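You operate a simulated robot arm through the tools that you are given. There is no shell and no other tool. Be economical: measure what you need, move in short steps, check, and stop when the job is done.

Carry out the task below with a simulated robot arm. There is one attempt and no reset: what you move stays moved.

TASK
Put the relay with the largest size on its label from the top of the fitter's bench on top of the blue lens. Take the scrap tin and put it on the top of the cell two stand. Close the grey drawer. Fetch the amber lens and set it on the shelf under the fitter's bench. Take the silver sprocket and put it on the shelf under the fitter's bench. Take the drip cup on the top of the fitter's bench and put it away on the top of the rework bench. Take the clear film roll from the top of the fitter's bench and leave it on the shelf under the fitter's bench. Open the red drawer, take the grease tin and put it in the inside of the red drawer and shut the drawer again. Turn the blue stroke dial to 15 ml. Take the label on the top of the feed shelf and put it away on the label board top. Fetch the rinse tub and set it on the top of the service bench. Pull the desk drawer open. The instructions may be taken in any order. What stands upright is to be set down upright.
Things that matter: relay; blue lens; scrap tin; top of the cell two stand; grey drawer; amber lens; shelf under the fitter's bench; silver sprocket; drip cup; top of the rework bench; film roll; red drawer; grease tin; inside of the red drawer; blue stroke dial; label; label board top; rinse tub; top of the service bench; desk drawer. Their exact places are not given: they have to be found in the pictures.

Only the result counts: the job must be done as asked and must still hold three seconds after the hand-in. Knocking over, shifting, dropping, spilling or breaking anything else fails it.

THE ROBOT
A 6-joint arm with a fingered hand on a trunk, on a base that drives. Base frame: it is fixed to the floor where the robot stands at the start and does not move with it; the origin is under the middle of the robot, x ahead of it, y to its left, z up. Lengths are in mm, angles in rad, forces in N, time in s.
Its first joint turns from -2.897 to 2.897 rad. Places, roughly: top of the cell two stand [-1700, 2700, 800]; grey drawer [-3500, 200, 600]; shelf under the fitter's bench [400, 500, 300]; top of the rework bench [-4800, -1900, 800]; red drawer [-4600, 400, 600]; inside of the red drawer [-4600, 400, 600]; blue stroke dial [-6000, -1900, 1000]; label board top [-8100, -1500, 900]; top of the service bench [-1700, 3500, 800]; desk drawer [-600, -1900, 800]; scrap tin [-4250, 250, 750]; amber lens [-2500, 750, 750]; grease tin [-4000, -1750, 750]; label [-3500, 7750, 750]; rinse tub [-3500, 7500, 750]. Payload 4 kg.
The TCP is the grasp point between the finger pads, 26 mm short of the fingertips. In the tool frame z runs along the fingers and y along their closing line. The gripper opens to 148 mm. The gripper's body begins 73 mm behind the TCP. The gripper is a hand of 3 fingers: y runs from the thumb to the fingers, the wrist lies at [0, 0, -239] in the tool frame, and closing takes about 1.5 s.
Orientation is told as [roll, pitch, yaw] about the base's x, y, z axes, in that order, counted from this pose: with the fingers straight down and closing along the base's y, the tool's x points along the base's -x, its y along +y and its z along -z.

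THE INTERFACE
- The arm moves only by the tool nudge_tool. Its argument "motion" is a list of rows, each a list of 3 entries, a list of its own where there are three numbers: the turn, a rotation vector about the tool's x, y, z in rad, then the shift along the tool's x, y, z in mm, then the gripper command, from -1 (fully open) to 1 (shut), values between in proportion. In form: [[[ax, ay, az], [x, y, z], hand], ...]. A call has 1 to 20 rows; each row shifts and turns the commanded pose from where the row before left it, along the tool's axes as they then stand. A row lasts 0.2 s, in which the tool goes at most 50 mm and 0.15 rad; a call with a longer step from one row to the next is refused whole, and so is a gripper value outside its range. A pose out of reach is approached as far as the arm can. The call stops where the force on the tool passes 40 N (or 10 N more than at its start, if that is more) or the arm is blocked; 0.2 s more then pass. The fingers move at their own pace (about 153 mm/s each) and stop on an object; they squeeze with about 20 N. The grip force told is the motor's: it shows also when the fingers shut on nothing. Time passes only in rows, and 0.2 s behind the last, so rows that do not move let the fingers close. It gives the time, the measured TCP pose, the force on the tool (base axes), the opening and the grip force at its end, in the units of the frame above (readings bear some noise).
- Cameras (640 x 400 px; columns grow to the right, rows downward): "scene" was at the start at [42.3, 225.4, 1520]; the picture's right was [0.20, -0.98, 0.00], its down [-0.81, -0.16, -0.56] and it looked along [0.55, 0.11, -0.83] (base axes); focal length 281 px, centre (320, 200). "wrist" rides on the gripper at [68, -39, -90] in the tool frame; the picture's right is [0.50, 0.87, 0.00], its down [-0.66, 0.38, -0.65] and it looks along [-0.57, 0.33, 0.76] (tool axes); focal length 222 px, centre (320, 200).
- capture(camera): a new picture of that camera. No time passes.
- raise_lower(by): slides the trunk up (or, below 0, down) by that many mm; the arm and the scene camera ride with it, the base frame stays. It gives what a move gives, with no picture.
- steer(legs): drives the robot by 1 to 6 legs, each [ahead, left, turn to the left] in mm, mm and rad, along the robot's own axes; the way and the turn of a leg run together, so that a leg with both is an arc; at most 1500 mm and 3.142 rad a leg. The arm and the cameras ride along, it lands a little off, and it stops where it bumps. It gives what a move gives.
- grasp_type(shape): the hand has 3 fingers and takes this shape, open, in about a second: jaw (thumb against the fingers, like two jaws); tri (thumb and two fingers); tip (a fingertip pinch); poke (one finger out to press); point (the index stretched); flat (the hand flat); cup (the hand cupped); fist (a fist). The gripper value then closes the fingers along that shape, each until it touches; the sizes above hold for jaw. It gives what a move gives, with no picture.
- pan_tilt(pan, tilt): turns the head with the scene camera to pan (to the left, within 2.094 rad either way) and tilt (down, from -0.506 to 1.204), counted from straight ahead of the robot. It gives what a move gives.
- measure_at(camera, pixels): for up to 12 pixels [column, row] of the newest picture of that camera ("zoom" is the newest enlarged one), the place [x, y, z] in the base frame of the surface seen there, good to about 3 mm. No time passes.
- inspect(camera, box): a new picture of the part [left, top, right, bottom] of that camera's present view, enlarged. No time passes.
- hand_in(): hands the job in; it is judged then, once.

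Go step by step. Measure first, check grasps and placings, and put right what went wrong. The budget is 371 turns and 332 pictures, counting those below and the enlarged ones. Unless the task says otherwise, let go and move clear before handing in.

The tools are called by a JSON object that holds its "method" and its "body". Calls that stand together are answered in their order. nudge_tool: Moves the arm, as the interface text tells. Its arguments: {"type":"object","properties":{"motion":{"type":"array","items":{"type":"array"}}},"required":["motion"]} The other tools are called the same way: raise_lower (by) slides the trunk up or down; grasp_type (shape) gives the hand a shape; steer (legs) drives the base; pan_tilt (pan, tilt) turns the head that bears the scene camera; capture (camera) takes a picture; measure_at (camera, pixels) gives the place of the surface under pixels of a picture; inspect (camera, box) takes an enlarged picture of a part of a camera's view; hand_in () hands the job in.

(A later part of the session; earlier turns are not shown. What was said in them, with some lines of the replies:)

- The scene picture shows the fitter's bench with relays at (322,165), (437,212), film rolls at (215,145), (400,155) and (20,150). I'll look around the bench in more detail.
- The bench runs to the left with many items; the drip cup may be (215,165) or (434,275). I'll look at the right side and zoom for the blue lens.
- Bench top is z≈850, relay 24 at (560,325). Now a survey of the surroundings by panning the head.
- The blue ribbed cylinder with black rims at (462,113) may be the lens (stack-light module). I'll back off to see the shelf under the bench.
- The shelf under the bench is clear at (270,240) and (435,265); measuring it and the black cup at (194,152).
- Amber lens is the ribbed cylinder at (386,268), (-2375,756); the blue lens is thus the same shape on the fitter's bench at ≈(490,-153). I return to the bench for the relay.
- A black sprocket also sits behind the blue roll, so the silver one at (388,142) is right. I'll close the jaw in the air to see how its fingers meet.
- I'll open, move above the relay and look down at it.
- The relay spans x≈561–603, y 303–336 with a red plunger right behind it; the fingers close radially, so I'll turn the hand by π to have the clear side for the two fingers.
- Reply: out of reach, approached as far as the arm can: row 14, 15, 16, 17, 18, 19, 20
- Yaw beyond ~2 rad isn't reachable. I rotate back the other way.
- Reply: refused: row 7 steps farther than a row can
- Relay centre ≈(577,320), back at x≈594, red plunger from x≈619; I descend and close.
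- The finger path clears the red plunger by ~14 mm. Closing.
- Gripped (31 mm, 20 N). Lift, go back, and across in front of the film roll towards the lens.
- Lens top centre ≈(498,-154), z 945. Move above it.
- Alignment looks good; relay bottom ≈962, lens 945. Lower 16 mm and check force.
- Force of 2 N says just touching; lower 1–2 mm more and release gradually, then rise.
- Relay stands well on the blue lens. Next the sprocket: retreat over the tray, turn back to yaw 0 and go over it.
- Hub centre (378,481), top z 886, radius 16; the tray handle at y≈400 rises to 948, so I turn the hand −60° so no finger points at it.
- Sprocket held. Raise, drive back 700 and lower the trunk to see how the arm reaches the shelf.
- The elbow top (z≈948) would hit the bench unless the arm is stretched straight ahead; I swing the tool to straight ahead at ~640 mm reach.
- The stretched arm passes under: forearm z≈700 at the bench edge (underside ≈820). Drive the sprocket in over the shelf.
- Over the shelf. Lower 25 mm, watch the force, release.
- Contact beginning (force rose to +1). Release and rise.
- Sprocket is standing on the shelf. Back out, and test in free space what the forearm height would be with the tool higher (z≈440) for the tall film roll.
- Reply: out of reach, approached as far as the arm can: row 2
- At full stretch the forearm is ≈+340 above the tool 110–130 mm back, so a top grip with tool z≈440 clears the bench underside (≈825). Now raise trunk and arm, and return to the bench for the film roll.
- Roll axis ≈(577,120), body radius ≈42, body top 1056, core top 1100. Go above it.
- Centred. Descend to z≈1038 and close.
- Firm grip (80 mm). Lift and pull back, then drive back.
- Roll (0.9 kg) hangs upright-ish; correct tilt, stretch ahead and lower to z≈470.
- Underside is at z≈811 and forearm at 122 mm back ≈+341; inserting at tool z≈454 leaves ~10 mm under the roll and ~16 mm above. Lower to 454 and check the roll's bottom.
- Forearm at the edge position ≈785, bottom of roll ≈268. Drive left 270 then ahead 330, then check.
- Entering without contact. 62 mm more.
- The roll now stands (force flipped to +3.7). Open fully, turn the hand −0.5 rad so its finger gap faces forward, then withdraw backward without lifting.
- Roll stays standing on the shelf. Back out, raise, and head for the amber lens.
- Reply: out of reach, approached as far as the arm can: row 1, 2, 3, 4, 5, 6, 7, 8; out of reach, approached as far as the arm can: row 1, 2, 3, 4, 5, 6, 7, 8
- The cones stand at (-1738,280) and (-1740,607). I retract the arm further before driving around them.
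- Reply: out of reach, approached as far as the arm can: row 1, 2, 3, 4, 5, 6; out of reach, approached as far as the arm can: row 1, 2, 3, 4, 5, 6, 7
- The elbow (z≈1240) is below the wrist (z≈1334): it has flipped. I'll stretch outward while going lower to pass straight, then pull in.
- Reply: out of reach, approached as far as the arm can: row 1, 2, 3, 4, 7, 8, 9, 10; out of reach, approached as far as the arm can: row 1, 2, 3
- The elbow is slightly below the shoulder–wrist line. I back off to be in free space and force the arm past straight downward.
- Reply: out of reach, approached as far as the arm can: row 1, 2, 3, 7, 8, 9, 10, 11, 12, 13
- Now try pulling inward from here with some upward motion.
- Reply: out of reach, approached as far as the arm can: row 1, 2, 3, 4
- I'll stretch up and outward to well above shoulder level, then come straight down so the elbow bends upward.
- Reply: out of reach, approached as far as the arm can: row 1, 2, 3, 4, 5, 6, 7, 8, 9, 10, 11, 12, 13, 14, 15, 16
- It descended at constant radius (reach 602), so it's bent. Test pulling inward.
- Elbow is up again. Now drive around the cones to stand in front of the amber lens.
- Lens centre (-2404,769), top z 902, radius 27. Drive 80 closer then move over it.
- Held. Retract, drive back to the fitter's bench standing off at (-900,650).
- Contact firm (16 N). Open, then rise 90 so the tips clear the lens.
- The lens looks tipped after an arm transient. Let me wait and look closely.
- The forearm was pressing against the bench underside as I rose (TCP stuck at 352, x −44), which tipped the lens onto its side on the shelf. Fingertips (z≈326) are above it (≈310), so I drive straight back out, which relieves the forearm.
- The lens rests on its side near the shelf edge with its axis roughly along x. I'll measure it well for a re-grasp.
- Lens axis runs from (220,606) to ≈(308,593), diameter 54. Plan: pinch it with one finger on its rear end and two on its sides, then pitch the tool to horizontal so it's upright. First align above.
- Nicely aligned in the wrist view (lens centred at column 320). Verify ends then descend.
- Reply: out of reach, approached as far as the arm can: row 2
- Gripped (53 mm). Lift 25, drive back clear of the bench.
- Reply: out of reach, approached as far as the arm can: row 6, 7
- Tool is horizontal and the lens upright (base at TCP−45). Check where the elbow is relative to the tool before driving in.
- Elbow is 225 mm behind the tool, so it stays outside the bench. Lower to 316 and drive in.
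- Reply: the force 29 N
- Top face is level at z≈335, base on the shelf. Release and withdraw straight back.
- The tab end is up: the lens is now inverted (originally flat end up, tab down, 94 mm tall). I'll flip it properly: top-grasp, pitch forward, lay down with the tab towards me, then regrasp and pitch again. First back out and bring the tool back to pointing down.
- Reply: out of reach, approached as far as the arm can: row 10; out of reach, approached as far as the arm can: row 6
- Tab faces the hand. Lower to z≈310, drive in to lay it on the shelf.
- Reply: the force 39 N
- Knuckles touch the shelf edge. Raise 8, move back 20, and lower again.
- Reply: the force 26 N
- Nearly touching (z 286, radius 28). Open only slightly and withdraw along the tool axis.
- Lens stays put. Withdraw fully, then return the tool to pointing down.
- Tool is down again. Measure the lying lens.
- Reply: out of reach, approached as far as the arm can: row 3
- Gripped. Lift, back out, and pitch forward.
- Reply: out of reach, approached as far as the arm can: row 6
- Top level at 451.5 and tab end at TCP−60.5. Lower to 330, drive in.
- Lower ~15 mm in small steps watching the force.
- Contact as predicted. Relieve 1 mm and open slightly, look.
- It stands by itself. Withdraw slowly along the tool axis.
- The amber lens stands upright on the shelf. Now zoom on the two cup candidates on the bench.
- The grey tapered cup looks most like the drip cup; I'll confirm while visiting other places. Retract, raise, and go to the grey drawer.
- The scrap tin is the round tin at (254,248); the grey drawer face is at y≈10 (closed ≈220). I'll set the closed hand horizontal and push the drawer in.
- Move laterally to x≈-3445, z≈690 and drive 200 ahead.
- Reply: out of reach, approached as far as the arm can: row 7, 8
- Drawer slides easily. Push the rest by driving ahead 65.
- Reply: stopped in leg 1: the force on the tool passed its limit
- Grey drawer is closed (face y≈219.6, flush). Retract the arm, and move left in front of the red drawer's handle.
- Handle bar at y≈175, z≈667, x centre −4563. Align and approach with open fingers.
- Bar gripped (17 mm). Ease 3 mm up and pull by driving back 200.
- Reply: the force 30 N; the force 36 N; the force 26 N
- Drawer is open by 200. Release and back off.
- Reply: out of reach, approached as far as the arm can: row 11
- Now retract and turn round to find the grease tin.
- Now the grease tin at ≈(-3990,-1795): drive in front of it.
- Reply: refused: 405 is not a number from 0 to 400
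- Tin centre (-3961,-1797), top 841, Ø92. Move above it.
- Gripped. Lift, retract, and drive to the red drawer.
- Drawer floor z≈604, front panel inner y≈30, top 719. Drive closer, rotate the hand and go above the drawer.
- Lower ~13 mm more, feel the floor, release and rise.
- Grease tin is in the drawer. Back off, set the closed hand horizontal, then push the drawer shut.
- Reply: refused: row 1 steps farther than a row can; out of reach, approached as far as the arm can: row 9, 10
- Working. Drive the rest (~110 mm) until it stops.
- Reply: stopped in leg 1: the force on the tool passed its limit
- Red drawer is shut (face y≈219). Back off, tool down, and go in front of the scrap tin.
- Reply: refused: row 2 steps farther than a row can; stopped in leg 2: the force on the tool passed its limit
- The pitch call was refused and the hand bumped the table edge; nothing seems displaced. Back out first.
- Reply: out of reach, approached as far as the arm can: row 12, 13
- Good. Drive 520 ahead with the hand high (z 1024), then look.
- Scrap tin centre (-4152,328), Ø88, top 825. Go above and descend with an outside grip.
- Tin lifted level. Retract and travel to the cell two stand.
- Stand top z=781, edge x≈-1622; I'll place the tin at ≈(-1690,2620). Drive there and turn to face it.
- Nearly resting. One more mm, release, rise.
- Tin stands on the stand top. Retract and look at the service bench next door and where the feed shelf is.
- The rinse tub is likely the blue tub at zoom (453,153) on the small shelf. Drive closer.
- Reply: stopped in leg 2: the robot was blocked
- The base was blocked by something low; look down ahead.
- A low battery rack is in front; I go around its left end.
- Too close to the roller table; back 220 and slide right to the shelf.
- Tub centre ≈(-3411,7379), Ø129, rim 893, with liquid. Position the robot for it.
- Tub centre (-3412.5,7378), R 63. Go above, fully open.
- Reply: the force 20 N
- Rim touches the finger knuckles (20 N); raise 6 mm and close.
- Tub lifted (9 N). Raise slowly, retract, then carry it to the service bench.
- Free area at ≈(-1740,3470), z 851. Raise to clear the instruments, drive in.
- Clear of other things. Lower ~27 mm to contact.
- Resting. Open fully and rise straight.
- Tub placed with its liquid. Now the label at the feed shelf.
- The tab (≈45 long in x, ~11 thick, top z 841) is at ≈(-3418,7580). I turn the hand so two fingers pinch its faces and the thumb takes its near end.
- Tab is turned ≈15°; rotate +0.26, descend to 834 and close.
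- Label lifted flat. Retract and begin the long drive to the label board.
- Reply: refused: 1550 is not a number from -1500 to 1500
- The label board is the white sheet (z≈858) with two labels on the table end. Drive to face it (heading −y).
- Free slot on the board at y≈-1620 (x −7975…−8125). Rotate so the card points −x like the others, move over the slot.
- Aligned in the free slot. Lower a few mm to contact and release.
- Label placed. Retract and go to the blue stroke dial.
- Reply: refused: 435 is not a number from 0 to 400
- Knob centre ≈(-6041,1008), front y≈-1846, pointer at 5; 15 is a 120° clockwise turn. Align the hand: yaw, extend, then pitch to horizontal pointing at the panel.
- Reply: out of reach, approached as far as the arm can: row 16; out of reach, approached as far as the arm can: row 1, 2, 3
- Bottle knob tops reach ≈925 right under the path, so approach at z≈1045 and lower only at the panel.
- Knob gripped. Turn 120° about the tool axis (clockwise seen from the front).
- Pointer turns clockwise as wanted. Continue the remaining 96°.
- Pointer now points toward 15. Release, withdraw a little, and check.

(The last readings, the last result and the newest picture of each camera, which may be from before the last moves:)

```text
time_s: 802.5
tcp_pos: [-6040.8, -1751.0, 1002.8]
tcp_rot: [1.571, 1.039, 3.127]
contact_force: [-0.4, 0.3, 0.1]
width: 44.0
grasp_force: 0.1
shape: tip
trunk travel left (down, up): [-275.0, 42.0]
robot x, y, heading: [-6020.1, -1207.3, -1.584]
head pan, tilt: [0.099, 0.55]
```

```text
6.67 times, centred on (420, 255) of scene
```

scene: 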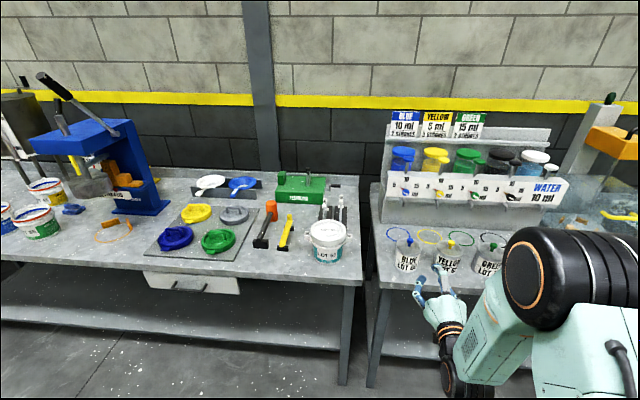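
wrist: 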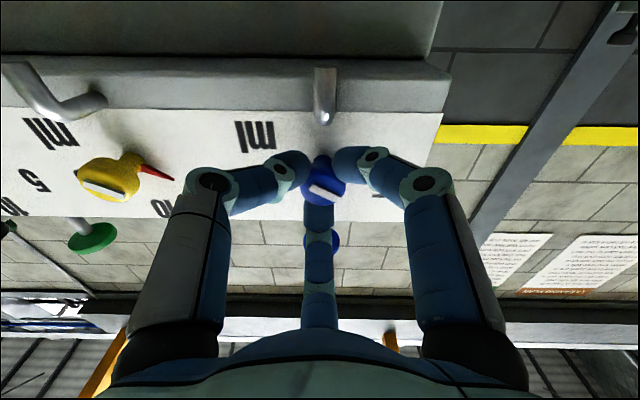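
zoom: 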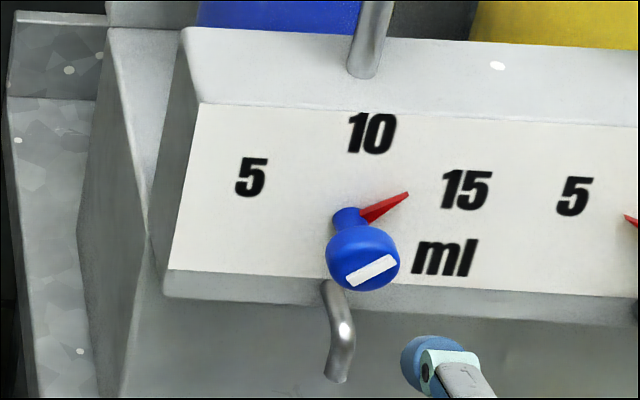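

The pointer and bar mirror the "5" position symmetrically → 15 ml. Back off, undo the roll, and travel to the desk with the tool still horizontal.

{"method": "steer", "body": {"legs": [[-480, 0, 0.01]]}}

{"method": "nudge_tool", "body": {"motion": [[[0, 0, -0.1496], [0, 0, 0], 0.4], [[0, 0, -0.1496], [0, 0, 0], 0.4], [[0, 0, -0.1496], [0, 0, 0], 0.4], [[0, 0, -0.1496], [0, 0, 0], 0.4], [[0, 0, -0.1496], [0, 0, 0], 0.4], [[0, 0, -0.1496], [0, 0, 0], 0.4], [[0, 0, -0.1496], [0, 0, 0], 0.4], [[0, 0, -0.1496], [0, 0, 0], 0.4], [[0, 0, -0.1496], [0, 0, 0], 0.4], [[0, 0, -0.1496], [0, 0, 0], 0.4], [[0, 0, -0.1496], [0, 0, 0], 0.4], [[0, 0, -0.1496], [0, 0, 0], 0.4], [[0, 0, -0.1496], [0, 0, 0], 0.4], [[0, 0, -0.1496], [0, 0, 0], 0.4]]}}

{"method": "steer", "body": {"legs": [[0, 1500, 0], [0, 1500, 0], [0, 1500, 0], [0, 850, 0]]}}

{"method": "pan_tilt", "body": {"pan": 0.1, "tilt": 0.55}}

{"method": "capture", "body": {"camera": "scene"}}

```text
time_s: 805.4
tcp_pos: [-6029.6, -1265.2, 1002.0]
tcp_rot: [1.572, 1.038, -3.139]
contact_force: [0.4, 0.3, 0.7]
width: 43.9
grasp_force: 0.0
shape: tip
trunk travel left (down, up): [-275.0, 42.0]
robot x, y, heading: [-6019.5, -718.7, -1.566]
head pan, tilt: [0.099, 0.55]
```

```text
time_s: 808.4
tcp_pos: [-6029.1, -1265.0, 1002.0]
tcp_rot: [1.57, -1.059, -3.139]
contact_force: [0.5, 0.1, 0.9]
width: 43.9
grasp_force: 0.2
shape: tip
trunk travel left (down, up): [-275.0, 42.0]
robot x, y, heading: [-6017.2, -718.1, -1.559]
head pan, tilt: [0.099, 0.55]
```

```text
time_s: 834.1
tcp_pos: [-639.1, -1277.6, 1001.4]
tcp_rot: [1.569, -1.057, -3.115]
contact_force: [0.9, 0.5, -0.1]
width: 44.0
grasp_force: 0.2
shape: tip
trunk travel left (down, up): [-275.0, 42.0]
robot x, y, heading: [-642.0, -728.9, -1.54]
head pan, tilt: [0.099, 0.55]
```

```text
time_s: 834.7
tcp_pos: [-638.6, -1277.6, 1001.4]
tcp_rot: [1.571, -1.056, -3.113]
contact_force: [-0.4, 0.2, 0.4]
width: 44.1
grasp_force: 0.1
shape: tip
trunk travel left (down, up): [-275.0, 42.0]
robot x, y, heading: [-642.5, -732.8, -1.535]
head pan, tilt: [0.099, 0.55]
```

```text
49 pictures are left
```

scene: 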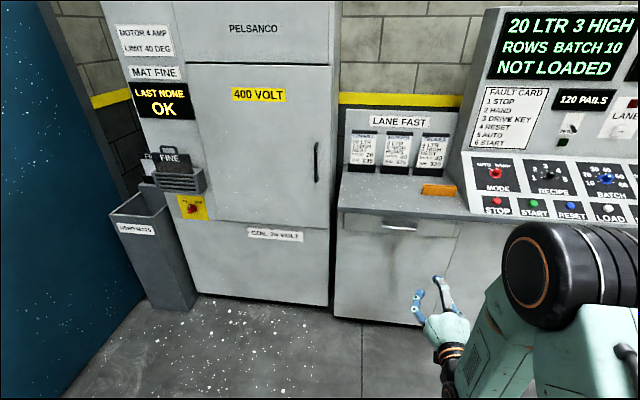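

{"method": "inspect", "body": {"camera": "scene", "box": [330, 190, 470, 290]}}

{"method": "measure_at", "body": {"camera": "zoom", "pixels": [[320, 168], [250, 158], [385, 175], [320, 150], [320, 190], [150, 150], [550, 190], [320, 176], [320, 110]]}}

```text
4.00 times, centred on (400, 240) of scene
```

zoom: 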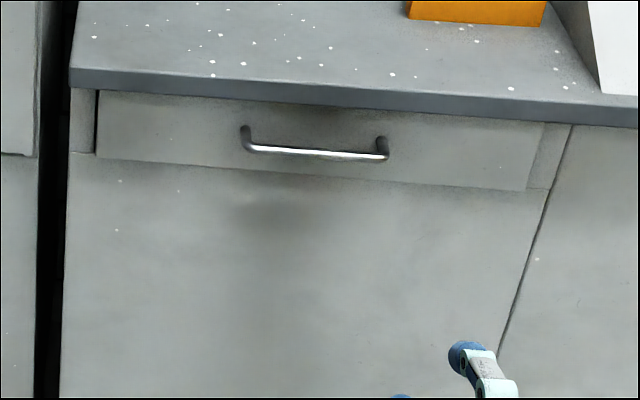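

```text
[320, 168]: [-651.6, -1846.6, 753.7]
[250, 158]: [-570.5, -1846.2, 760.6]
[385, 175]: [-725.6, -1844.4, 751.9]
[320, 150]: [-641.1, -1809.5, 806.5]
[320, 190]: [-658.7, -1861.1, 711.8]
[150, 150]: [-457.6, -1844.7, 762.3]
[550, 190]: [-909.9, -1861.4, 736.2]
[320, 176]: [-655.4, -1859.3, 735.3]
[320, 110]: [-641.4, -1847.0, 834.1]
```

Handle bar at (-637,-1809,806). Lower the tool, straighten and approach.

{"method": "nudge_tool", "body": {"motion": [[[0, 0, 0], [34, -19.2, 0], -0.1], [[0, 0, 0], [34, -19.2, 0], -0.1], [[0, 0, 0], [34, -19.2, 0], -0.1], [[0, 0, 0], [34, -19.2, 0], -0.1], [[0, 0, 0], [34, -19.2, 0], -0.1], [[0, 0, 0], [0, 0, 0], -0.1]]}}

{"method": "steer", "body": {"legs": [[0, 0, -0.036], [400, 18, 0]]}}

{"method": "capture", "body": {"camera": "wrist"}}

{"method": "measure_at", "body": {"camera": "wrist", "pixels": [[320, 105], [260, 105], [390, 105], [320, 110], [320, 115], [320, 100]]}}

```text
time_s: 836.1
tcp_pos: [-637.3, -1279.2, 807.1]
tcp_rot: [1.571, -1.056, -3.116]
contact_force: [0.7, 0.9, 0.7]
width: 80.9
grasp_force: 0.0
shape: tip
trunk travel left (down, up): [-275.0, 42.0]
robot x, y, heading: [-638.0, -728.6, -1.538]
head pan, tilt: [0.099, 0.55]
```

```text
time_s: 839.0
tcp_pos: [-642.8, -1683.3, 806.1]
tcp_rot: [1.57, -1.058, 3.131]
contact_force: [0.1, 0.6, -0.3]
width: 81.0
grasp_force: 0.1
shape: tip
trunk travel left (down, up): [-275.0, 42.0]
robot x, y, heading: [-625.9, -1136.3, -1.576]
head pan, tilt: [0.099, 0.55]
```

```text
47 pictures are left
```

wrist: 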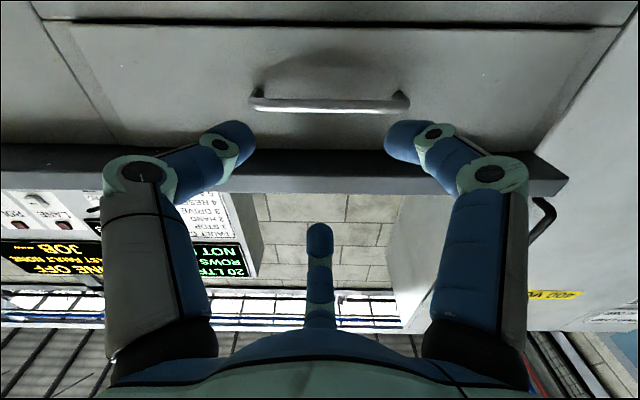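

```text
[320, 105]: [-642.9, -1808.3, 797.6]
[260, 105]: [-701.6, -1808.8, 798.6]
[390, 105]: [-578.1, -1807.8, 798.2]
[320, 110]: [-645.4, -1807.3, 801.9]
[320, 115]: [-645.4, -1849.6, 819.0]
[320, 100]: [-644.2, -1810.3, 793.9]
```

{"method": "nudge_tool", "body": {"motion": [[[0, 0, 0], [7, -4, 0], 0.2], [[0, 0, 0], [0, 0, 40], 0.2], [[0, 0, 0], [0, 0, 40], 0.2], [[0, 0, 0], [0, 0, 30], 0.2], [[0, 0, 0], [0, 0, 13], 0.2], [[0, 0, 0], [0, 0, 0], 0.5], [[0, 0, 0], [0, 0, 0], 0.8], [[0, 0, 0], [0, 0, 0], 1], [[0, 0, 0], [0, 0, 0], 1], [[0, 0, 0], [0, 0, 0], 1]]}}

{"method": "inspect", "body": {"camera": "scene", "box": [320, 180, 500, 330]}}

```text
time_s: 841.2
tcp_pos: [-644.7, -1807.1, 797.3]
tcp_rot: [1.564, -1.055, 3.134]
contact_force: [-3.2, 0.1, -5.2]
width: 6.1
grasp_force: 20.7
shape: tip
trunk travel left (down, up): [-275.0, 42.0]
robot x, y, heading: [-626.3, -1141.7, -1.574]
head pan, tilt: [0.099, 0.55]
```

```text
2.67 times, centred on (410, 255) of scene
```

zoom: 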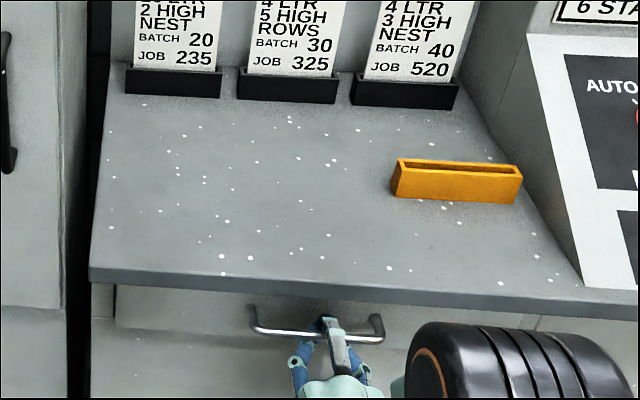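

Bar gripped (6 mm). Pull by driving back 100 + 100.

{"method": "steer", "body": {"legs": [[-100, 0, 0]]}}

{"method": "steer", "body": {"legs": [[-120, 0, 0]]}}

{"method": "inspect", "body": {"camera": "scene", "box": [320, 170, 520, 350]}}

```text
time_s: 842.4
tcp_pos: [-643.9, -1707.5, 799.5]
tcp_rot: [1.566, -1.056, 3.132]
contact_force: [-3.3, 0.6, -7.8]
width: 5.8
grasp_force: 20.0
shape: tip
trunk travel left (down, up): [-275.0, 42.0]
robot x, y, heading: [-624.8, -1038.6, -1.576]
head pan, tilt: [0.099, 0.55]
```

```text
time_s: 843.6
tcp_pos: [-642.9, -1588.2, 798.3]
tcp_rot: [1.566, -1.057, 3.133]
contact_force: [-1.8, 0.0, -5.9]
width: 5.5
grasp_force: 20.0
shape: tip
trunk travel left (down, up): [-275.0, 42.0]
robot x, y, heading: [-623.8, -919.4, -1.578]
head pan, tilt: [0.099, 0.55]
```

```text
2.22 times, centred on (420, 260) of scene
```

zoom: 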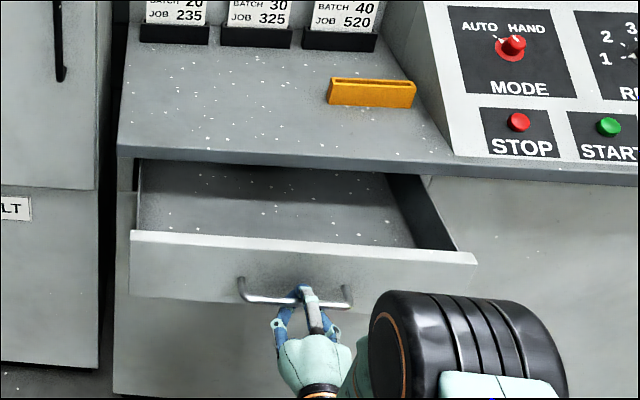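

Open by 220. Try pulling a bit further to reach its stop.

{"method": "steer", "body": {"legs": [[-80, 0, 0]]}}

{"method": "inspect", "body": {"camera": "scene", "box": [320, 170, 520, 350]}}

```text
time_s: 844.6
tcp_pos: [-642.8, -1539.2, 798.2]
tcp_rot: [1.561, -1.056, 3.138]
contact_force: [-1.4, -15.7, -6.8]
width: 4.1
grasp_force: 19.4
shape: tip
trunk travel left (down, up): [-275.0, 42.0]
robot x, y, heading: [-619.8, -864.0, -1.575]
head pan, tilt: [0.099, 0.55]
stopped in leg 1: the force on the tool passed its limit (the readings are from after the stop); the commanded pose is now the measured one
```

```text
2.22 times, centred on (420, 260) of scene
```

zoom: 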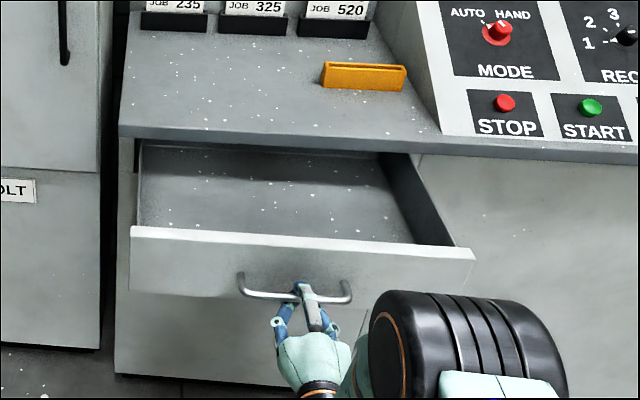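

Stop reached (~260 mm). Release and back away.

{"method": "nudge_tool", "body": {"motion": [[[0, 0, 0], [0, 0, 3], 1], [[0, 0, 0], [0, 0, 0], 0.6], [[0, 0, 0], [0, 0, 0], 0.3], [[0, 0, 0], [0, 0, 0], 0.2], [[0, 0, 0], [0, 0, -20], 0.2], [[0, 0, 0], [0, 0, -40], 0.2], [[0, 0, 0], [0, 0, -40], 0.2]]}}

{"method": "steer", "body": {"legs": [[-150, 0, 0]]}}

{"method": "inspect", "body": {"camera": "scene", "box": [300, 150, 500, 330]}}

```text
time_s: 846.2
tcp_pos: [-640.7, -1439.4, 800.3]
tcp_rot: [1.566, -1.055, 3.134]
contact_force: [-0.8, -0.3, 0.2]
width: 59.1
grasp_force: 0.2
shape: tip
trunk travel left (down, up): [-275.0, 42.0]
robot x, y, heading: [-622.9, -862.3, -1.577]
head pan, tilt: [0.099, 0.55]
```

```text
time_s: 847.6
tcp_pos: [-639.1, -1287.7, 801.9]
tcp_rot: [1.567, -1.055, 3.134]
contact_force: [-0.2, 0.7, 0.2]
width: 59.0
grasp_force: 0.0
shape: tip
trunk travel left (down, up): [-275.0, 42.0]
robot x, y, heading: [-621.5, -712.2, -1.578]
head pan, tilt: [0.099, 0.55]
```

```text
2.22 times, centred on (400, 240) of scene
```

zoom: 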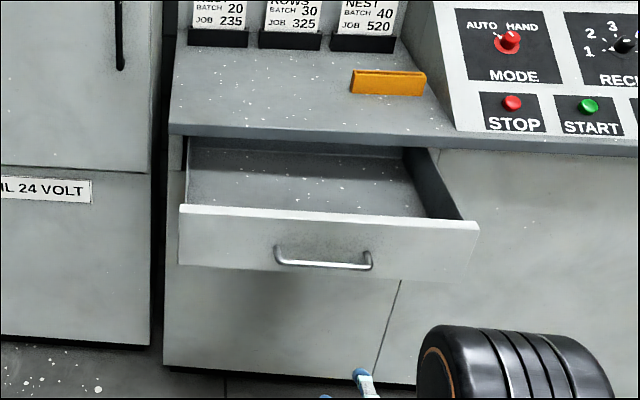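

Desk drawer is open. Now the drip cup: bring the tool down-pointing, retract, and go to look into both cups at the fitter's bench.

{"method": "grasp_type", "body": {"shape": "jaw"}}

{"method": "nudge_tool", "body": {"motion": [[[0, 0, 0], [-40, 23, 0], 0.3], [[0, 0, 0], [-40, 23, 0], 0.3], [[0.0714, 0.1237, 0], [0, 0, 0], 0.3], [[0.0714, 0.1237, 0], [0, 0, 0], 0.3], [[0.0714, 0.1237, 0], [0, 0, 0], 0.3], [[0.0714, 0.1237, 0], [0, 0, 0], 0.3], [[0.0714, 0.1237, 0], [0, 0, 0], 0.3], [[0.0714, 0.1237, 0], [0, 0, 0], 0.3], [[0.0714, 0.1237, 0], [0, 0, 0], 0.3], [[0.0714, 0.1237, 0], [0, 0, 0], 0.3], [[0.0714, 0.1237, 0], [0, 0, 0], 0.3], [[0.0714, 0.1237, 0], [0, 0, 0], 0.3], [[0.0714, 0.1237, 0], [0, 0, 0], 0.3], [[0, 0, 0], [0, 0, -30], 0.3], [[0, 0, 0], [0, 0, -40], 0.3]]}}

```text
time_s: 848.5
tcp_pos: [-638.2, -1288.0, 800.2]
tcp_rot: [1.564, -1.055, 3.134]
contact_force: [-0.8, 0.0, -0.3]
width: 147.9
grasp_force: 0.0
shape: jaw
trunk travel left (down, up): [-275.0, 42.0]
robot x, y, heading: [-624.0, -711.1, -1.578]
head pan, tilt: [0.099, 0.55]
```

```text
time_s: 851.7
tcp_pos: [-636.9, -1287.1, 960.8]
tcp_rot: [-0.011, 0.001, -2.106]
contact_force: [0.0, 0.2, 0.4]
width: 52.1
grasp_force: 0.0
shape: jaw
trunk travel left (down, up): [-275.0, 42.0]
robot x, y, heading: [-624.5, -710.9, -1.58]
head pan, tilt: [0.099, 0.55]
```

{"method": "nudge_tool", "body": {"motion": [[[0, 0, 0], [34.4, -20.4, -15], 0.3], [[0, 0, 0], [34.4, -20.4, -15], 0.3], [[0, 0, 0], [34.4, -20.4, -15], 0.3], [[0, 0, 0], [34.4, -20.4, -15], 0.3]]}}

{"method": "steer", "body": {"legs": [[0, 0, 1.58], [0, 1500, 0], [0, 150, 0], [420, 0, 0]]}}

{"method": "pan_tilt", "body": {"pan": 0.6, "tilt": 0.8}}

{"method": "inspect", "body": {"camera": "scene", "box": [160, 60, 480, 260]}}

```text
time_s: 852.7
tcp_pos: [-636.6, -1128.5, 1023.7]
tcp_rot: [-0.009, -0.002, -2.108]
contact_force: [-1.6, 0.5, 0.0]
width: 51.8
grasp_force: 0.1
shape: jaw
trunk travel left (down, up): [-275.0, 42.0]
robot x, y, heading: [-624.2, -713.1, -1.577]
head pan, tilt: [0.099, 0.55]
```

```text
time_s: 867.2
tcp_pos: [210.6, 949.7, 1023.8]
tcp_rot: [-0.009, -0.002, -0.525]
contact_force: [-0.3, -0.9, 0.8]
width: 52.1
grasp_force: 0.1
shape: jaw
trunk travel left (down, up): [-275.0, 42.0]
robot x, y, heading: [-208.7, 957.2, -0.0]
head pan, tilt: [0.099, 0.55]
```

```text
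time_s: 868.1
tcp_pos: [209.5, 948.6, 1023.3]
tcp_rot: [-0.007, -0.003, -0.527]
contact_force: [0.6, -0.1, -0.7]
width: 52.2
grasp_force: 0.0
shape: jaw
trunk travel left (down, up): [-275.0, 42.0]
robot x, y, heading: [-208.5, 957.7, -0.002]
head pan, tilt: [0.6, 0.799]
```

```text
2.00 times, centred on (320, 160) of scene
```

zoom: 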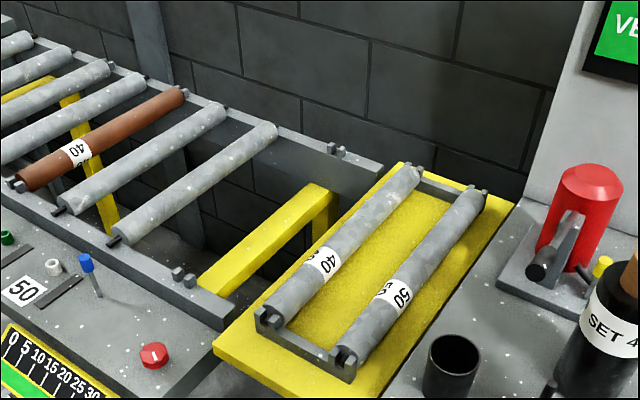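

{"method": "pan_tilt", "body": {"pan": 0.5, "tilt": 1.0}}

{"method": "capture", "body": {"camera": "scene"}}

```text
time_s: 868.8
tcp_pos: [209.5, 948.7, 1023.5]
tcp_rot: [-0.01, -0.003, -0.525]
contact_force: [-0.4, -0.2, -0.5]
width: 52.1
grasp_force: 0.1
shape: jaw
trunk travel left (down, up): [-275.0, 42.0]
robot x, y, heading: [-207.4, 957.9, 0.001]
head pan, tilt: [0.499, 1.0]
```

```text
41 pictures are left
```

scene: 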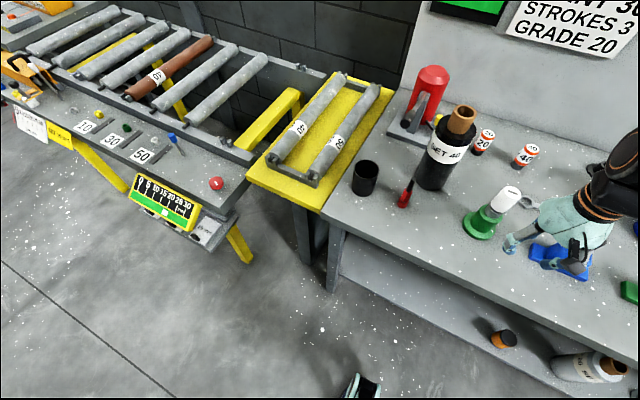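

{"method": "inspect", "body": {"camera": "scene", "box": [335, 145, 415, 215]}}

{"method": "measure_at", "body": {"camera": "zoom", "pixels": [[150, 150], [340, 170], [240, 130], [245, 195], [240, 250], [240, 340], [165, 330], [310, 360], [240, 160]]}}

```text
5.71 times, centred on (375, 180) of scene
```

zoom: 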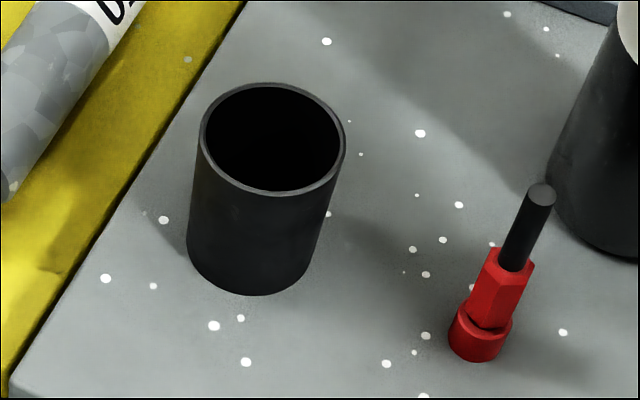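

```text
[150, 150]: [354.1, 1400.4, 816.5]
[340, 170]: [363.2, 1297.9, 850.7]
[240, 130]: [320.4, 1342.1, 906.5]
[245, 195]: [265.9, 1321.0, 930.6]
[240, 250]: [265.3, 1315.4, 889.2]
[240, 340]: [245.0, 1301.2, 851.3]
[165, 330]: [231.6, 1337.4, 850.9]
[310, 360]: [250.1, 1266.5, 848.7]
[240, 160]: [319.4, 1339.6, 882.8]
```

The grey tapered cup is in the start view with the other nearby items, so it's the drip cup. Position for it.

{"method": "steer", "body": {"legs": [[0, -490, 0], [180, 0, 0]]}}

{"method": "nudge_tool", "body": {"motion": [[[0, 0, -0.1456], [0, 0, 0], -0.2], [[0, 0, -0.1456], [0, 0, 0], -0.2], [[0, 0, -0.1456], [0, 0, 0], -0.2], [[0, 0, -0.1456], [0, 0, 0], -0.2], [[0, 0, -0.1456], [0, 0, 0], -0.2], [[0, 0, -0.1456], [0, 0, 0], -0.2], [[0, 0, -0.1456], [0, 0, 0], -0.2], [[0, 0, -0.1456], [0, 0, 0], -0.2], [[0, 0, -0.1456], [0, 0, 0], -0.2], [[0, 0, 0], [0, 0, 0], -0.2]]}}

{"method": "capture", "body": {"camera": "wrist"}}

```text
time_s: 872.8
tcp_pos: [386.7, 462.8, 1023.4]
tcp_rot: [-0.009, 0.001, -0.518]
contact_force: [0.4, 0.7, -0.2]
width: 52.1
grasp_force: 0.1
shape: jaw
trunk travel left (down, up): [-275.0, 42.0]
robot x, y, heading: [-32.0, 466.7, 0.012]
head pan, tilt: [0.499, 1.0]
```

```text
time_s: 875.0
tcp_pos: [387.2, 462.7, 1023.7]
tcp_rot: [-0.003, 0.009, 0.793]
contact_force: [-0.1, 0.4, 0.4]
width: 88.0
grasp_force: 0.0
shape: jaw
trunk travel left (down, up): [-275.0, 42.0]
robot x, y, heading: [-32.2, 471.6, 0.005]
head pan, tilt: [0.499, 1.0]
```

```text
39 pictures are left
```

wrist: 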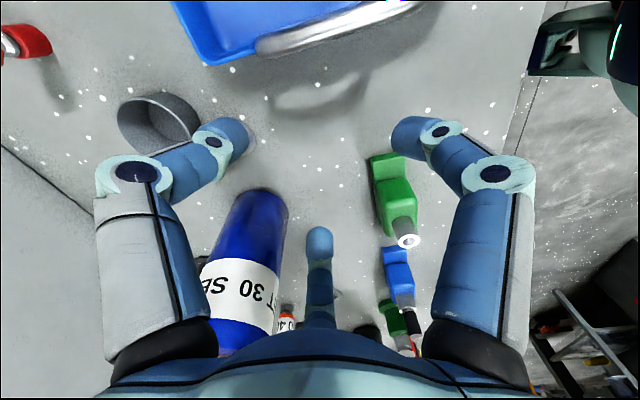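

{"method": "pan_tilt", "body": {"pan": -0.05, "tilt": 0.85}}

{"method": "inspect", "body": {"camera": "scene", "box": [260, 130, 420, 250]}}

```text
time_s: 876.0
tcp_pos: [386.7, 463.5, 1022.5]
tcp_rot: [-0.003, 0.009, 0.792]
contact_force: [-0.4, -0.2, -0.3]
width: 88.1
grasp_force: 0.0
shape: jaw
trunk travel left (down, up): [-275.0, 42.0]
robot x, y, heading: [-32.0, 475.1, 0.009]
head pan, tilt: [-0.051, 0.85]
```

```text
3.33 times, centred on (340, 190) of scene
```

zoom: 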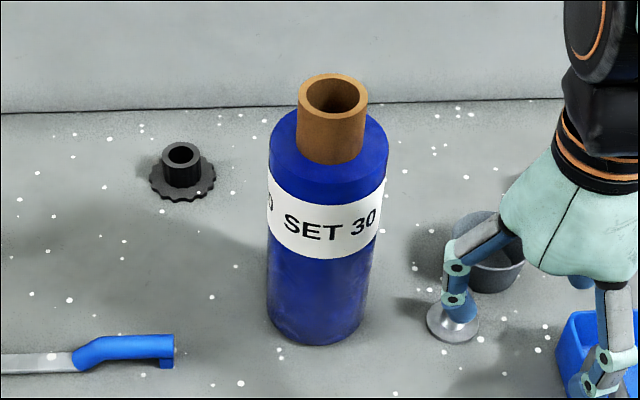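

{"method": "inspect", "body": {"camera": "wrist", "box": [100, 70, 260, 170]}}

{"method": "measure_at", "body": {"camera": "zoom", "pixels": [[72, 150], [80, 200], [150, 285], [250, 130], [330, 110], [397, 190], [380, 250], [200, 100], [300, 95], [395, 220], [200, 200]]}}

```text
4.00 times, centred on (180, 120) of wrist
```

zoom: 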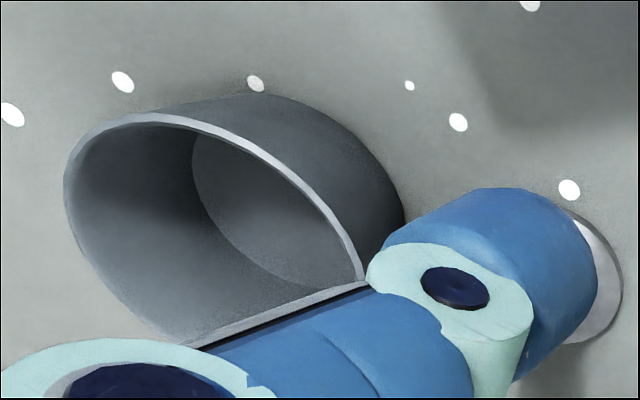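

```text
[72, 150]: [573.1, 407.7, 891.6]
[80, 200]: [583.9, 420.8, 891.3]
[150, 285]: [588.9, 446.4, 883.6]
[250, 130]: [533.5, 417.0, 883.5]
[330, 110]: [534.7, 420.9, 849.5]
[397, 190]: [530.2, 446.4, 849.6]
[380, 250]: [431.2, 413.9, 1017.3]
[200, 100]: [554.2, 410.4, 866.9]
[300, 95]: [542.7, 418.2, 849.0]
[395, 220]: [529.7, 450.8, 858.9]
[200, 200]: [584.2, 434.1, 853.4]
```

{"method": "measure_at", "body": {"camera": "zoom", "pixels": [[68, 180], [90, 135], [130, 118], [180, 118], [230, 135], [280, 168], [320, 205], [348, 250], [362, 275], [280, 312], [110, 280], [200, 342]]}}

```text
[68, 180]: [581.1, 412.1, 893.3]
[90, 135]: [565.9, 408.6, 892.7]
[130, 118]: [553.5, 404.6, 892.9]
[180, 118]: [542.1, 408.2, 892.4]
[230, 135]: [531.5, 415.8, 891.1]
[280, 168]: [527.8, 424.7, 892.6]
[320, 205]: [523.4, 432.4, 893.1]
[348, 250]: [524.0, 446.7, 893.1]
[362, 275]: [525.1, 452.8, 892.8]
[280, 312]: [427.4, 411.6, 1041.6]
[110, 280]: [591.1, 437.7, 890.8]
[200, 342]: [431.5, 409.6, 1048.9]
```

Cup centre (557.5,439), rim Ø69 at z 893. Move above with fingers at 75°/195°/315°.

{"method": "nudge_tool", "body": {"motion": [[[0, -0.009, 0], [-25.7, -34.7, 0], -0.2], [[0, 0, 0], [-25.7, -34.7, 0], -0.2], [[0, 0, 0], [-25.7, -34.7, 0], -0.2], [[0, 0, 0], [-25.7, -34.7, 0], -0.2], [[0, 0, 0], [0, 0, 40], -0.2], [[0, 0, 0], [0, 0, 30], -0.2]]}}

{"method": "capture", "body": {"camera": "wrist"}}

{"method": "inspect", "body": {"camera": "scene", "box": [300, 120, 440, 240]}}

```text
time_s: 877.4
tcp_pos: [556.5, 437.7, 952.7]
tcp_rot: [-0.003, 0.0, 0.79]
contact_force: [-0.4, -0.5, -0.1]
width: 88.7
grasp_force: 0.1
shape: jaw
trunk travel left (down, up): [-275.0, 42.0]
robot x, y, heading: [-31.0, 468.8, 0.008]
head pan, tilt: [-0.051, 0.85]
```

```text
36 pictures are left
```

wrist: 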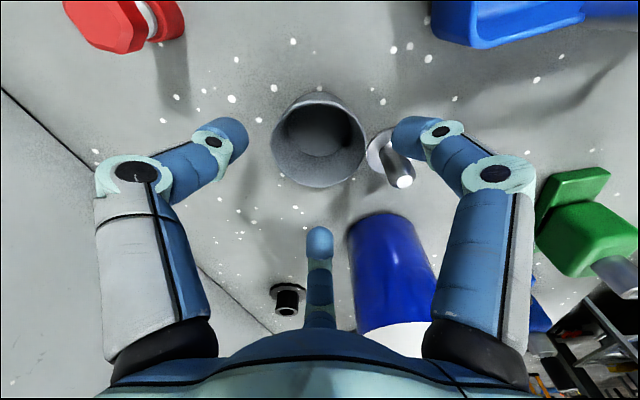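

```text
3.33 times, centred on (370, 180) of scene
```

zoom: 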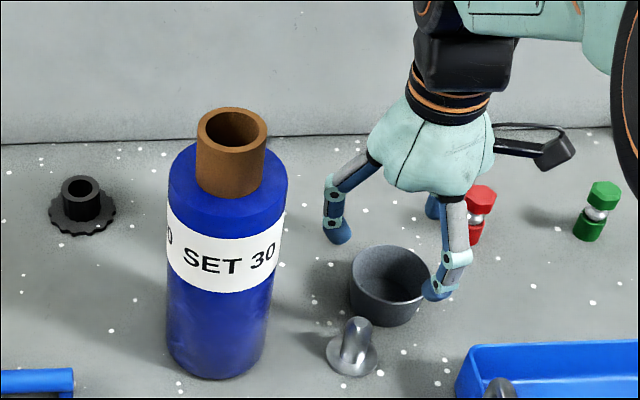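

{"method": "measure_at", "body": {"camera": "wrist", "pixels": [[378, 150], [370, 145], [404, 181], [392, 165], [383, 133], [378, 170]]}}

```text
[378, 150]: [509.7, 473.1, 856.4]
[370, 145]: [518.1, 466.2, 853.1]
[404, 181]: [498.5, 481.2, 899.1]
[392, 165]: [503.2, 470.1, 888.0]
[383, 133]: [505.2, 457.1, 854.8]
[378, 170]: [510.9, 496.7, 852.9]
```

Stub centre (500,477) lies in the finger gap. Descend and grip.

{"method": "nudge_tool", "body": {"motion": [[[0, 0, 0], [0, 0, 35], -0.2], [[0, 0, 0], [0, 0, 25], -0.2], [[0, 0, 0], [0, 0, 9], -0.2], [[0, 0, 0], [0, 0, 0], 0.1], [[0, 0, 0], [0, 0, 0], 0.4], [[0, 0, 0], [0, 0, 0], 0.7], [[0, 0, 0], [0, 0, 0], 1], [[0, 0, 0], [0, 0, 0], 1], [[0, 0, 0], [0, 0, 0], 1]]}}

{"method": "nudge_tool", "body": {"motion": [[[0, 0, 0], [0, 0, -15], 1], [[0, 0, 0], [0, 0, -30], 1], [[0, 0, 0], [0, 0, -40], 1], [[0, 0, 0], [0, 0, -45], 1]]}}

{"method": "inspect", "body": {"camera": "scene", "box": [300, 120, 440, 240]}}

```text
time_s: 879.4
tcp_pos: [555.6, 437.8, 885.2]
tcp_rot: [-0.004, 0.001, 0.789]
contact_force: [0.2, 0.2, -0.7]
width: 56.7
grasp_force: 19.6
shape: jaw
trunk travel left (down, up): [-275.0, 42.0]
robot x, y, heading: [-28.9, 466.7, 0.006]
head pan, tilt: [-0.051, 0.85]
```

```text
time_s: 880.4
tcp_pos: [557.3, 440.5, 1016.0]
tcp_rot: [-0.004, -0.001, 0.79]
contact_force: [-0.1, -0.2, 0.0]
width: 57.0
grasp_force: 19.9
shape: jaw
trunk travel left (down, up): [-275.0, 42.0]
robot x, y, heading: [-28.8, 473.6, 0.009]
head pan, tilt: [-0.051, 0.85]
```

```text
3.33 times, centred on (370, 180) of scene
```

zoom: 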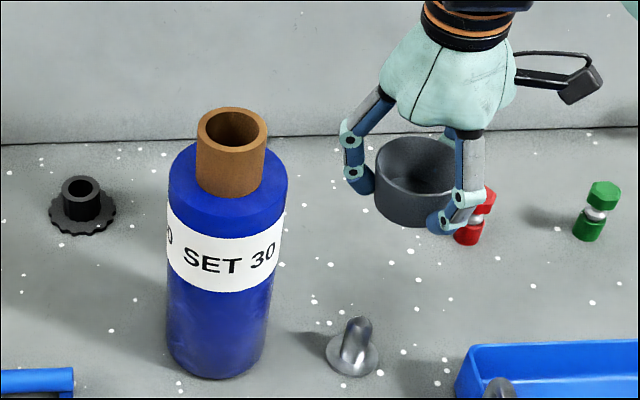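

Drip cup lifted. Retract and carry it to the rework bench (the clear spot where the grease tin stood).

{"method": "nudge_tool", "body": {"motion": [[[0, 0, 0], [28.2, 28.4, -15], 1], [[0, 0, 0], [28.2, 28.4, -15], 1], [[0, 0, 0], [28.2, 28.4, -15], 1], [[0, 0, 0], [28.2, 28.4, -10], 1], [[0, 0, 0], [28.2, 28.4, 0], 1]]}}

{"method": "steer", "body": {"legs": [[-1000, 0, -0.008], [0, -1400, 0], [-1500, 0, 0], [-1470, 0, 0], [0, 0, -1.57]]}}

{"method": "pan_tilt", "body": {"pan": 0.1, "tilt": 0.7}}

{"method": "capture", "body": {"camera": "scene"}}

```text
time_s: 881.6
tcp_pos: [356.1, 440.0, 1071.6]
tcp_rot: [-0.003, -0.002, 0.79]
contact_force: [-0.3, 0.2, -1.2]
width: 56.6
grasp_force: 19.6
shape: jaw
trunk travel left (down, up): [-275.0, 42.0]
robot x, y, heading: [-29.2, 468.0, 0.005]
head pan, tilt: [-0.051, 0.85]
```

```text
time_s: 911.1
tcp_pos: [-4009.9, -1398.8, 1070.7]
tcp_rot: [-0.004, -0.001, -0.795]
contact_force: [0.3, 0.1, -1.8]
width: 56.7
grasp_force: 20.1
shape: jaw
trunk travel left (down, up): [-275.0, 42.0]
robot x, y, heading: [-3974.3, -1010.2, -1.575]
head pan, tilt: [-0.051, 0.85]
```

```text
time_s: 911.8
tcp_pos: [-4009.5, -1398.8, 1070.9]
tcp_rot: [-0.004, -0.001, -0.794]
contact_force: [0.2, 0.5, -0.9]
width: 56.6
grasp_force: 20.0
shape: jaw
trunk travel left (down, up): [-275.0, 42.0]
robot x, y, heading: [-3970.2, -1008.2, -1.575]
head pan, tilt: [0.099, 0.7]
```

```text
33 pictures are left
```

scene: 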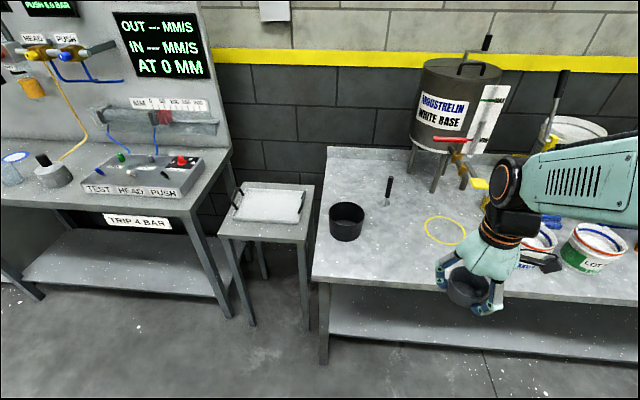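

{"method": "steer", "body": {"legs": [[170, 0, 0]]}}

{"method": "nudge_tool", "body": {"motion": [[[0, 0, 0], [-36.4, -20, 0], 1], [[0, 0, 0], [-36.4, -20, 0], 1], [[0, 0, 0], [-36.4, -20, 0], 1], [[0, 0, 0], [-36.4, -20, 0], 1], [[0, 0, 0], [0, 0, 45], 1], [[0, 0, 0], [0, 0, 45], 1], [[0, 0, 0], [0, 0, 45], 1], [[0, 0, 0], [0, 0, 45], 1], [[0, 0, 0], [0, 0, 15], 1]]}}

{"method": "capture", "body": {"camera": "scene"}}

```text
time_s: 913.2
tcp_pos: [-4012.4, -1565.7, 1071.5]
tcp_rot: [-0.003, -0.001, -0.796]
contact_force: [0.1, 0.2, -1.1]
width: 56.9
grasp_force: 20.6
shape: jaw
trunk travel left (down, up): [-275.0, 42.0]
robot x, y, heading: [-3973.3, -1177.8, -1.582]
head pan, tilt: [0.099, 0.7]
```

```text
time_s: 915.2
tcp_pos: [-3967.5, -1726.4, 877.5]
tcp_rot: [-0.004, 0.0, -0.798]
contact_force: [0.4, -0.4, -0.5]
width: 56.8
grasp_force: 20.0
shape: jaw
trunk travel left (down, up): [-275.0, 42.0]
robot x, y, heading: [-3975.2, -1176.6, -1.581]
head pan, tilt: [0.099, 0.7]
```

```text
32 pictures are left
```

scene: 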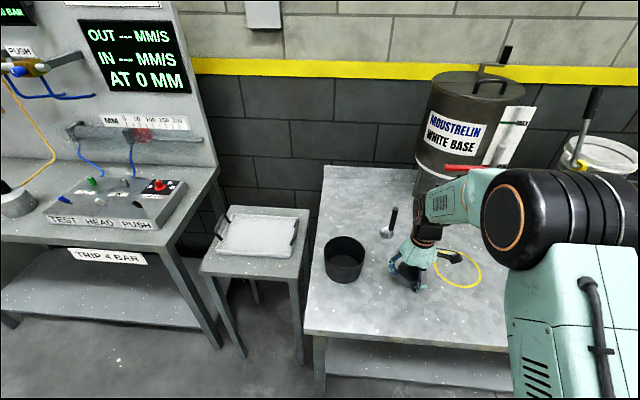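

Clear around. Lower to z≈837 (35 above the top) in steps.

{"method": "nudge_tool", "body": {"motion": [[[0, 0, 0], [0, 0, 25], 1], [[0, 0, 0], [0, 0, 10], 1], [[0, 0, 0], [0, 0, 3], 1], [[0, 0, 0], [0, 0, 2], 1], [[0, 0, 0], [0, 0, 0], 1]]}}

{"method": "nudge_tool", "body": {"motion": [[[0, 0, 0], [0, 0, 1.5], 1], [[0, 0, 0], [0, 0, 1], 1], [[0, 0, 0], [0, 0, 0], 1]]}}

```text
time_s: 916.4
tcp_pos: [-3967.4, -1725.8, 837.4]
tcp_rot: [-0.005, 0.0, -0.799]
contact_force: [-0.5, -0.3, -0.9]
width: 56.6
grasp_force: 20.3
shape: jaw
trunk travel left (down, up): [-275.0, 42.0]
robot x, y, heading: [-3973.8, -1179.0, -1.583]
head pan, tilt: [0.099, 0.7]
```

```text
time_s: 917.2
tcp_pos: [-3967.7, -1726.5, 834.3]
tcp_rot: [-0.003, -0.001, -0.795]
contact_force: [0.6, 0.9, -0.6]
width: 56.4
grasp_force: 20.1
shape: jaw
trunk travel left (down, up): [-275.0, 42.0]
robot x, y, heading: [-3976.5, -1173.1, -1.583]
head pan, tilt: [0.099, 0.7]
```

{"method": "nudge_tool", "body": {"motion": [[[0, 0, 0], [0, 0, 1.5], 1], [[0, 0, 0], [0, 0, 1], 1], [[0, 0, 0], [0, 0, 0], 1]]}}

```text
time_s: 918.0
tcp_pos: [-3967.3, -1726.7, 831.7]
tcp_rot: [-0.005, -0.002, -0.795]
contact_force: [1.1, -0.6, 8.3]
width: 56.5
grasp_force: 19.6
shape: jaw
trunk travel left (down, up): [-275.0, 42.0]
robot x, y, heading: [-3975.7, -1177.6, -1.58]
head pan, tilt: [0.099, 0.7]
```

Contact (8 N). Release and rise.

{"method": "nudge_tool", "body": {"motion": [[[0, 0, 0], [0, 0, -1], 0.4], [[0, 0, 0], [0, 0, 0], 0.1], [[0, 0, 0], [0, 0, 0], -0.1], [[0, 0, 0], [0, 0, 0], -0.25], [[0, 0, 0], [0, 0, 0], -0.25], [[0, 0, 0], [0, 0, -20], -0.25], [[0, 0, 0], [0, 0, -40], -0.25], [[0, 0, 0], [0, 0, -45], -0.25], [[0, 0, 0], [0, 0, -45], -0.25]]}}

{"method": "inspect", "body": {"camera": "scene", "box": [310, 180, 490, 310]}}

```text
time_s: 920.0
tcp_pos: [-3966.9, -1723.6, 980.9]
tcp_rot: [-0.002, -0.001, -0.796]
contact_force: [0.2, 0.1, -0.2]
width: 92.1
grasp_force: 0.1
shape: jaw
trunk travel left (down, up): [-275.0, 42.0]
robot x, y, heading: [-3974.3, -1177.9, -1.576]
head pan, tilt: [0.099, 0.7]
```

```text
3.08 times, centred on (400, 245) of scene
```

zoom: 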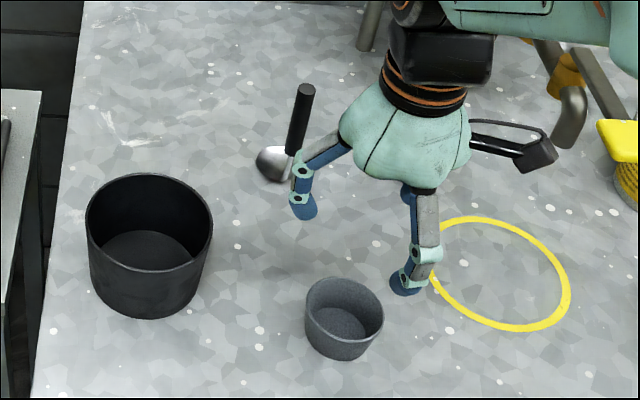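

Drip cup stands on the rework bench. Retract and take a final check of the red drawer.

{"method": "nudge_tool", "body": {"motion": [[[0, 0, 0], [28.5, 28, -10], -0.25], [[0, 0, 0], [28.5, 28, -10], -0.25], [[0, 0, 0], [28.5, 28, -10], -0.25], [[0, 0, 0], [28.5, 28, 0], -0.25]]}}

{"method": "steer", "body": {"legs": [[-300, 0, 0], [0, 0, 3.14]]}}

{"method": "pan_tilt", "body": {"pan": 0.1, "tilt": 0.45}}

{"method": "capture", "body": {"camera": "scene"}}

```text
time_s: 921.0
tcp_pos: [-3966.4, -1566.3, 1012.7]
tcp_rot: [-0.003, -0.002, -0.795]
contact_force: [-0.3, -0.2, -0.2]
width: 92.0
grasp_force: 0.0
shape: jaw
trunk travel left (down, up): [-275.0, 42.0]
robot x, y, heading: [-3974.4, -1176.7, -1.581]
head pan, tilt: [0.099, 0.7]
```

```text
time_s: 930.6
tcp_pos: [-4005.1, -487.1, 1011.5]
tcp_rot: [-0.005, 0.001, 2.409]
contact_force: [0.7, -0.3, -0.3]
width: 92.0
grasp_force: 0.0
shape: jaw
trunk travel left (down, up): [-275.0, 42.0]
robot x, y, heading: [-3973.6, -875.6, 1.625]
head pan, tilt: [0.099, 0.7]
```

```text
time_s: 931.4
tcp_pos: [-4004.2, -486.4, 1011.2]
tcp_rot: [-0.004, 0.0, 2.407]
contact_force: [0.6, -0.3, 0.7]
width: 91.9
grasp_force: 0.1
shape: jaw
trunk travel left (down, up): [-275.0, 42.0]
robot x, y, heading: [-3968.6, -873.2, 1.62]
head pan, tilt: [0.099, 0.45]
```

```text
30 pictures are left
```

scene: 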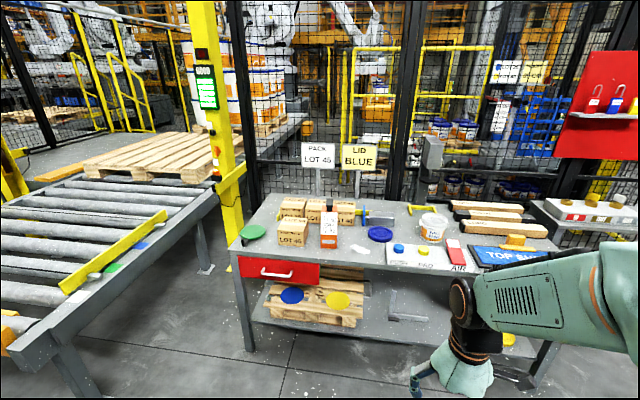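

{"method": "measure_at", "body": {"camera": "scene", "pixels": [[255, 270], [305, 270], [465, 262], [262, 265], [530, 275]]}}

```text
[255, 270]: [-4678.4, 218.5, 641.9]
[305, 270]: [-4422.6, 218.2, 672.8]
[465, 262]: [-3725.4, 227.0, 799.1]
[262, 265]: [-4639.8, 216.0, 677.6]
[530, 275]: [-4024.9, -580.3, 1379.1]
```

The red drawer is shut (face at y≈218) and every other item was checked where it was put, so I hand in.

{"method": "hand_in", "body": {}}

```text
The job is handed in.
```

I carried out all twelve instructions and handed the job in; the result has not been reported back.

- **Drip cup:** two cups stood on the fitter's bench. I took the grey tapered one, because it lay among the other named items in the start view. The black straight one stayed where it was.
- **Amber lens:** it tipped over when the forearm pressed against the underside of the bench top. I turned it the right way up, and it was standing upright on the shelf when I last saw it.
- **Bumps while driving:** the base stopped against the low battery rack near the feed shelf, and the hand bumped the front edge of the table with the red and grey drawers. I saw nothing out of place in the pictures taken afterwards. I also re-measured the red drawer at the end, and it was shut.
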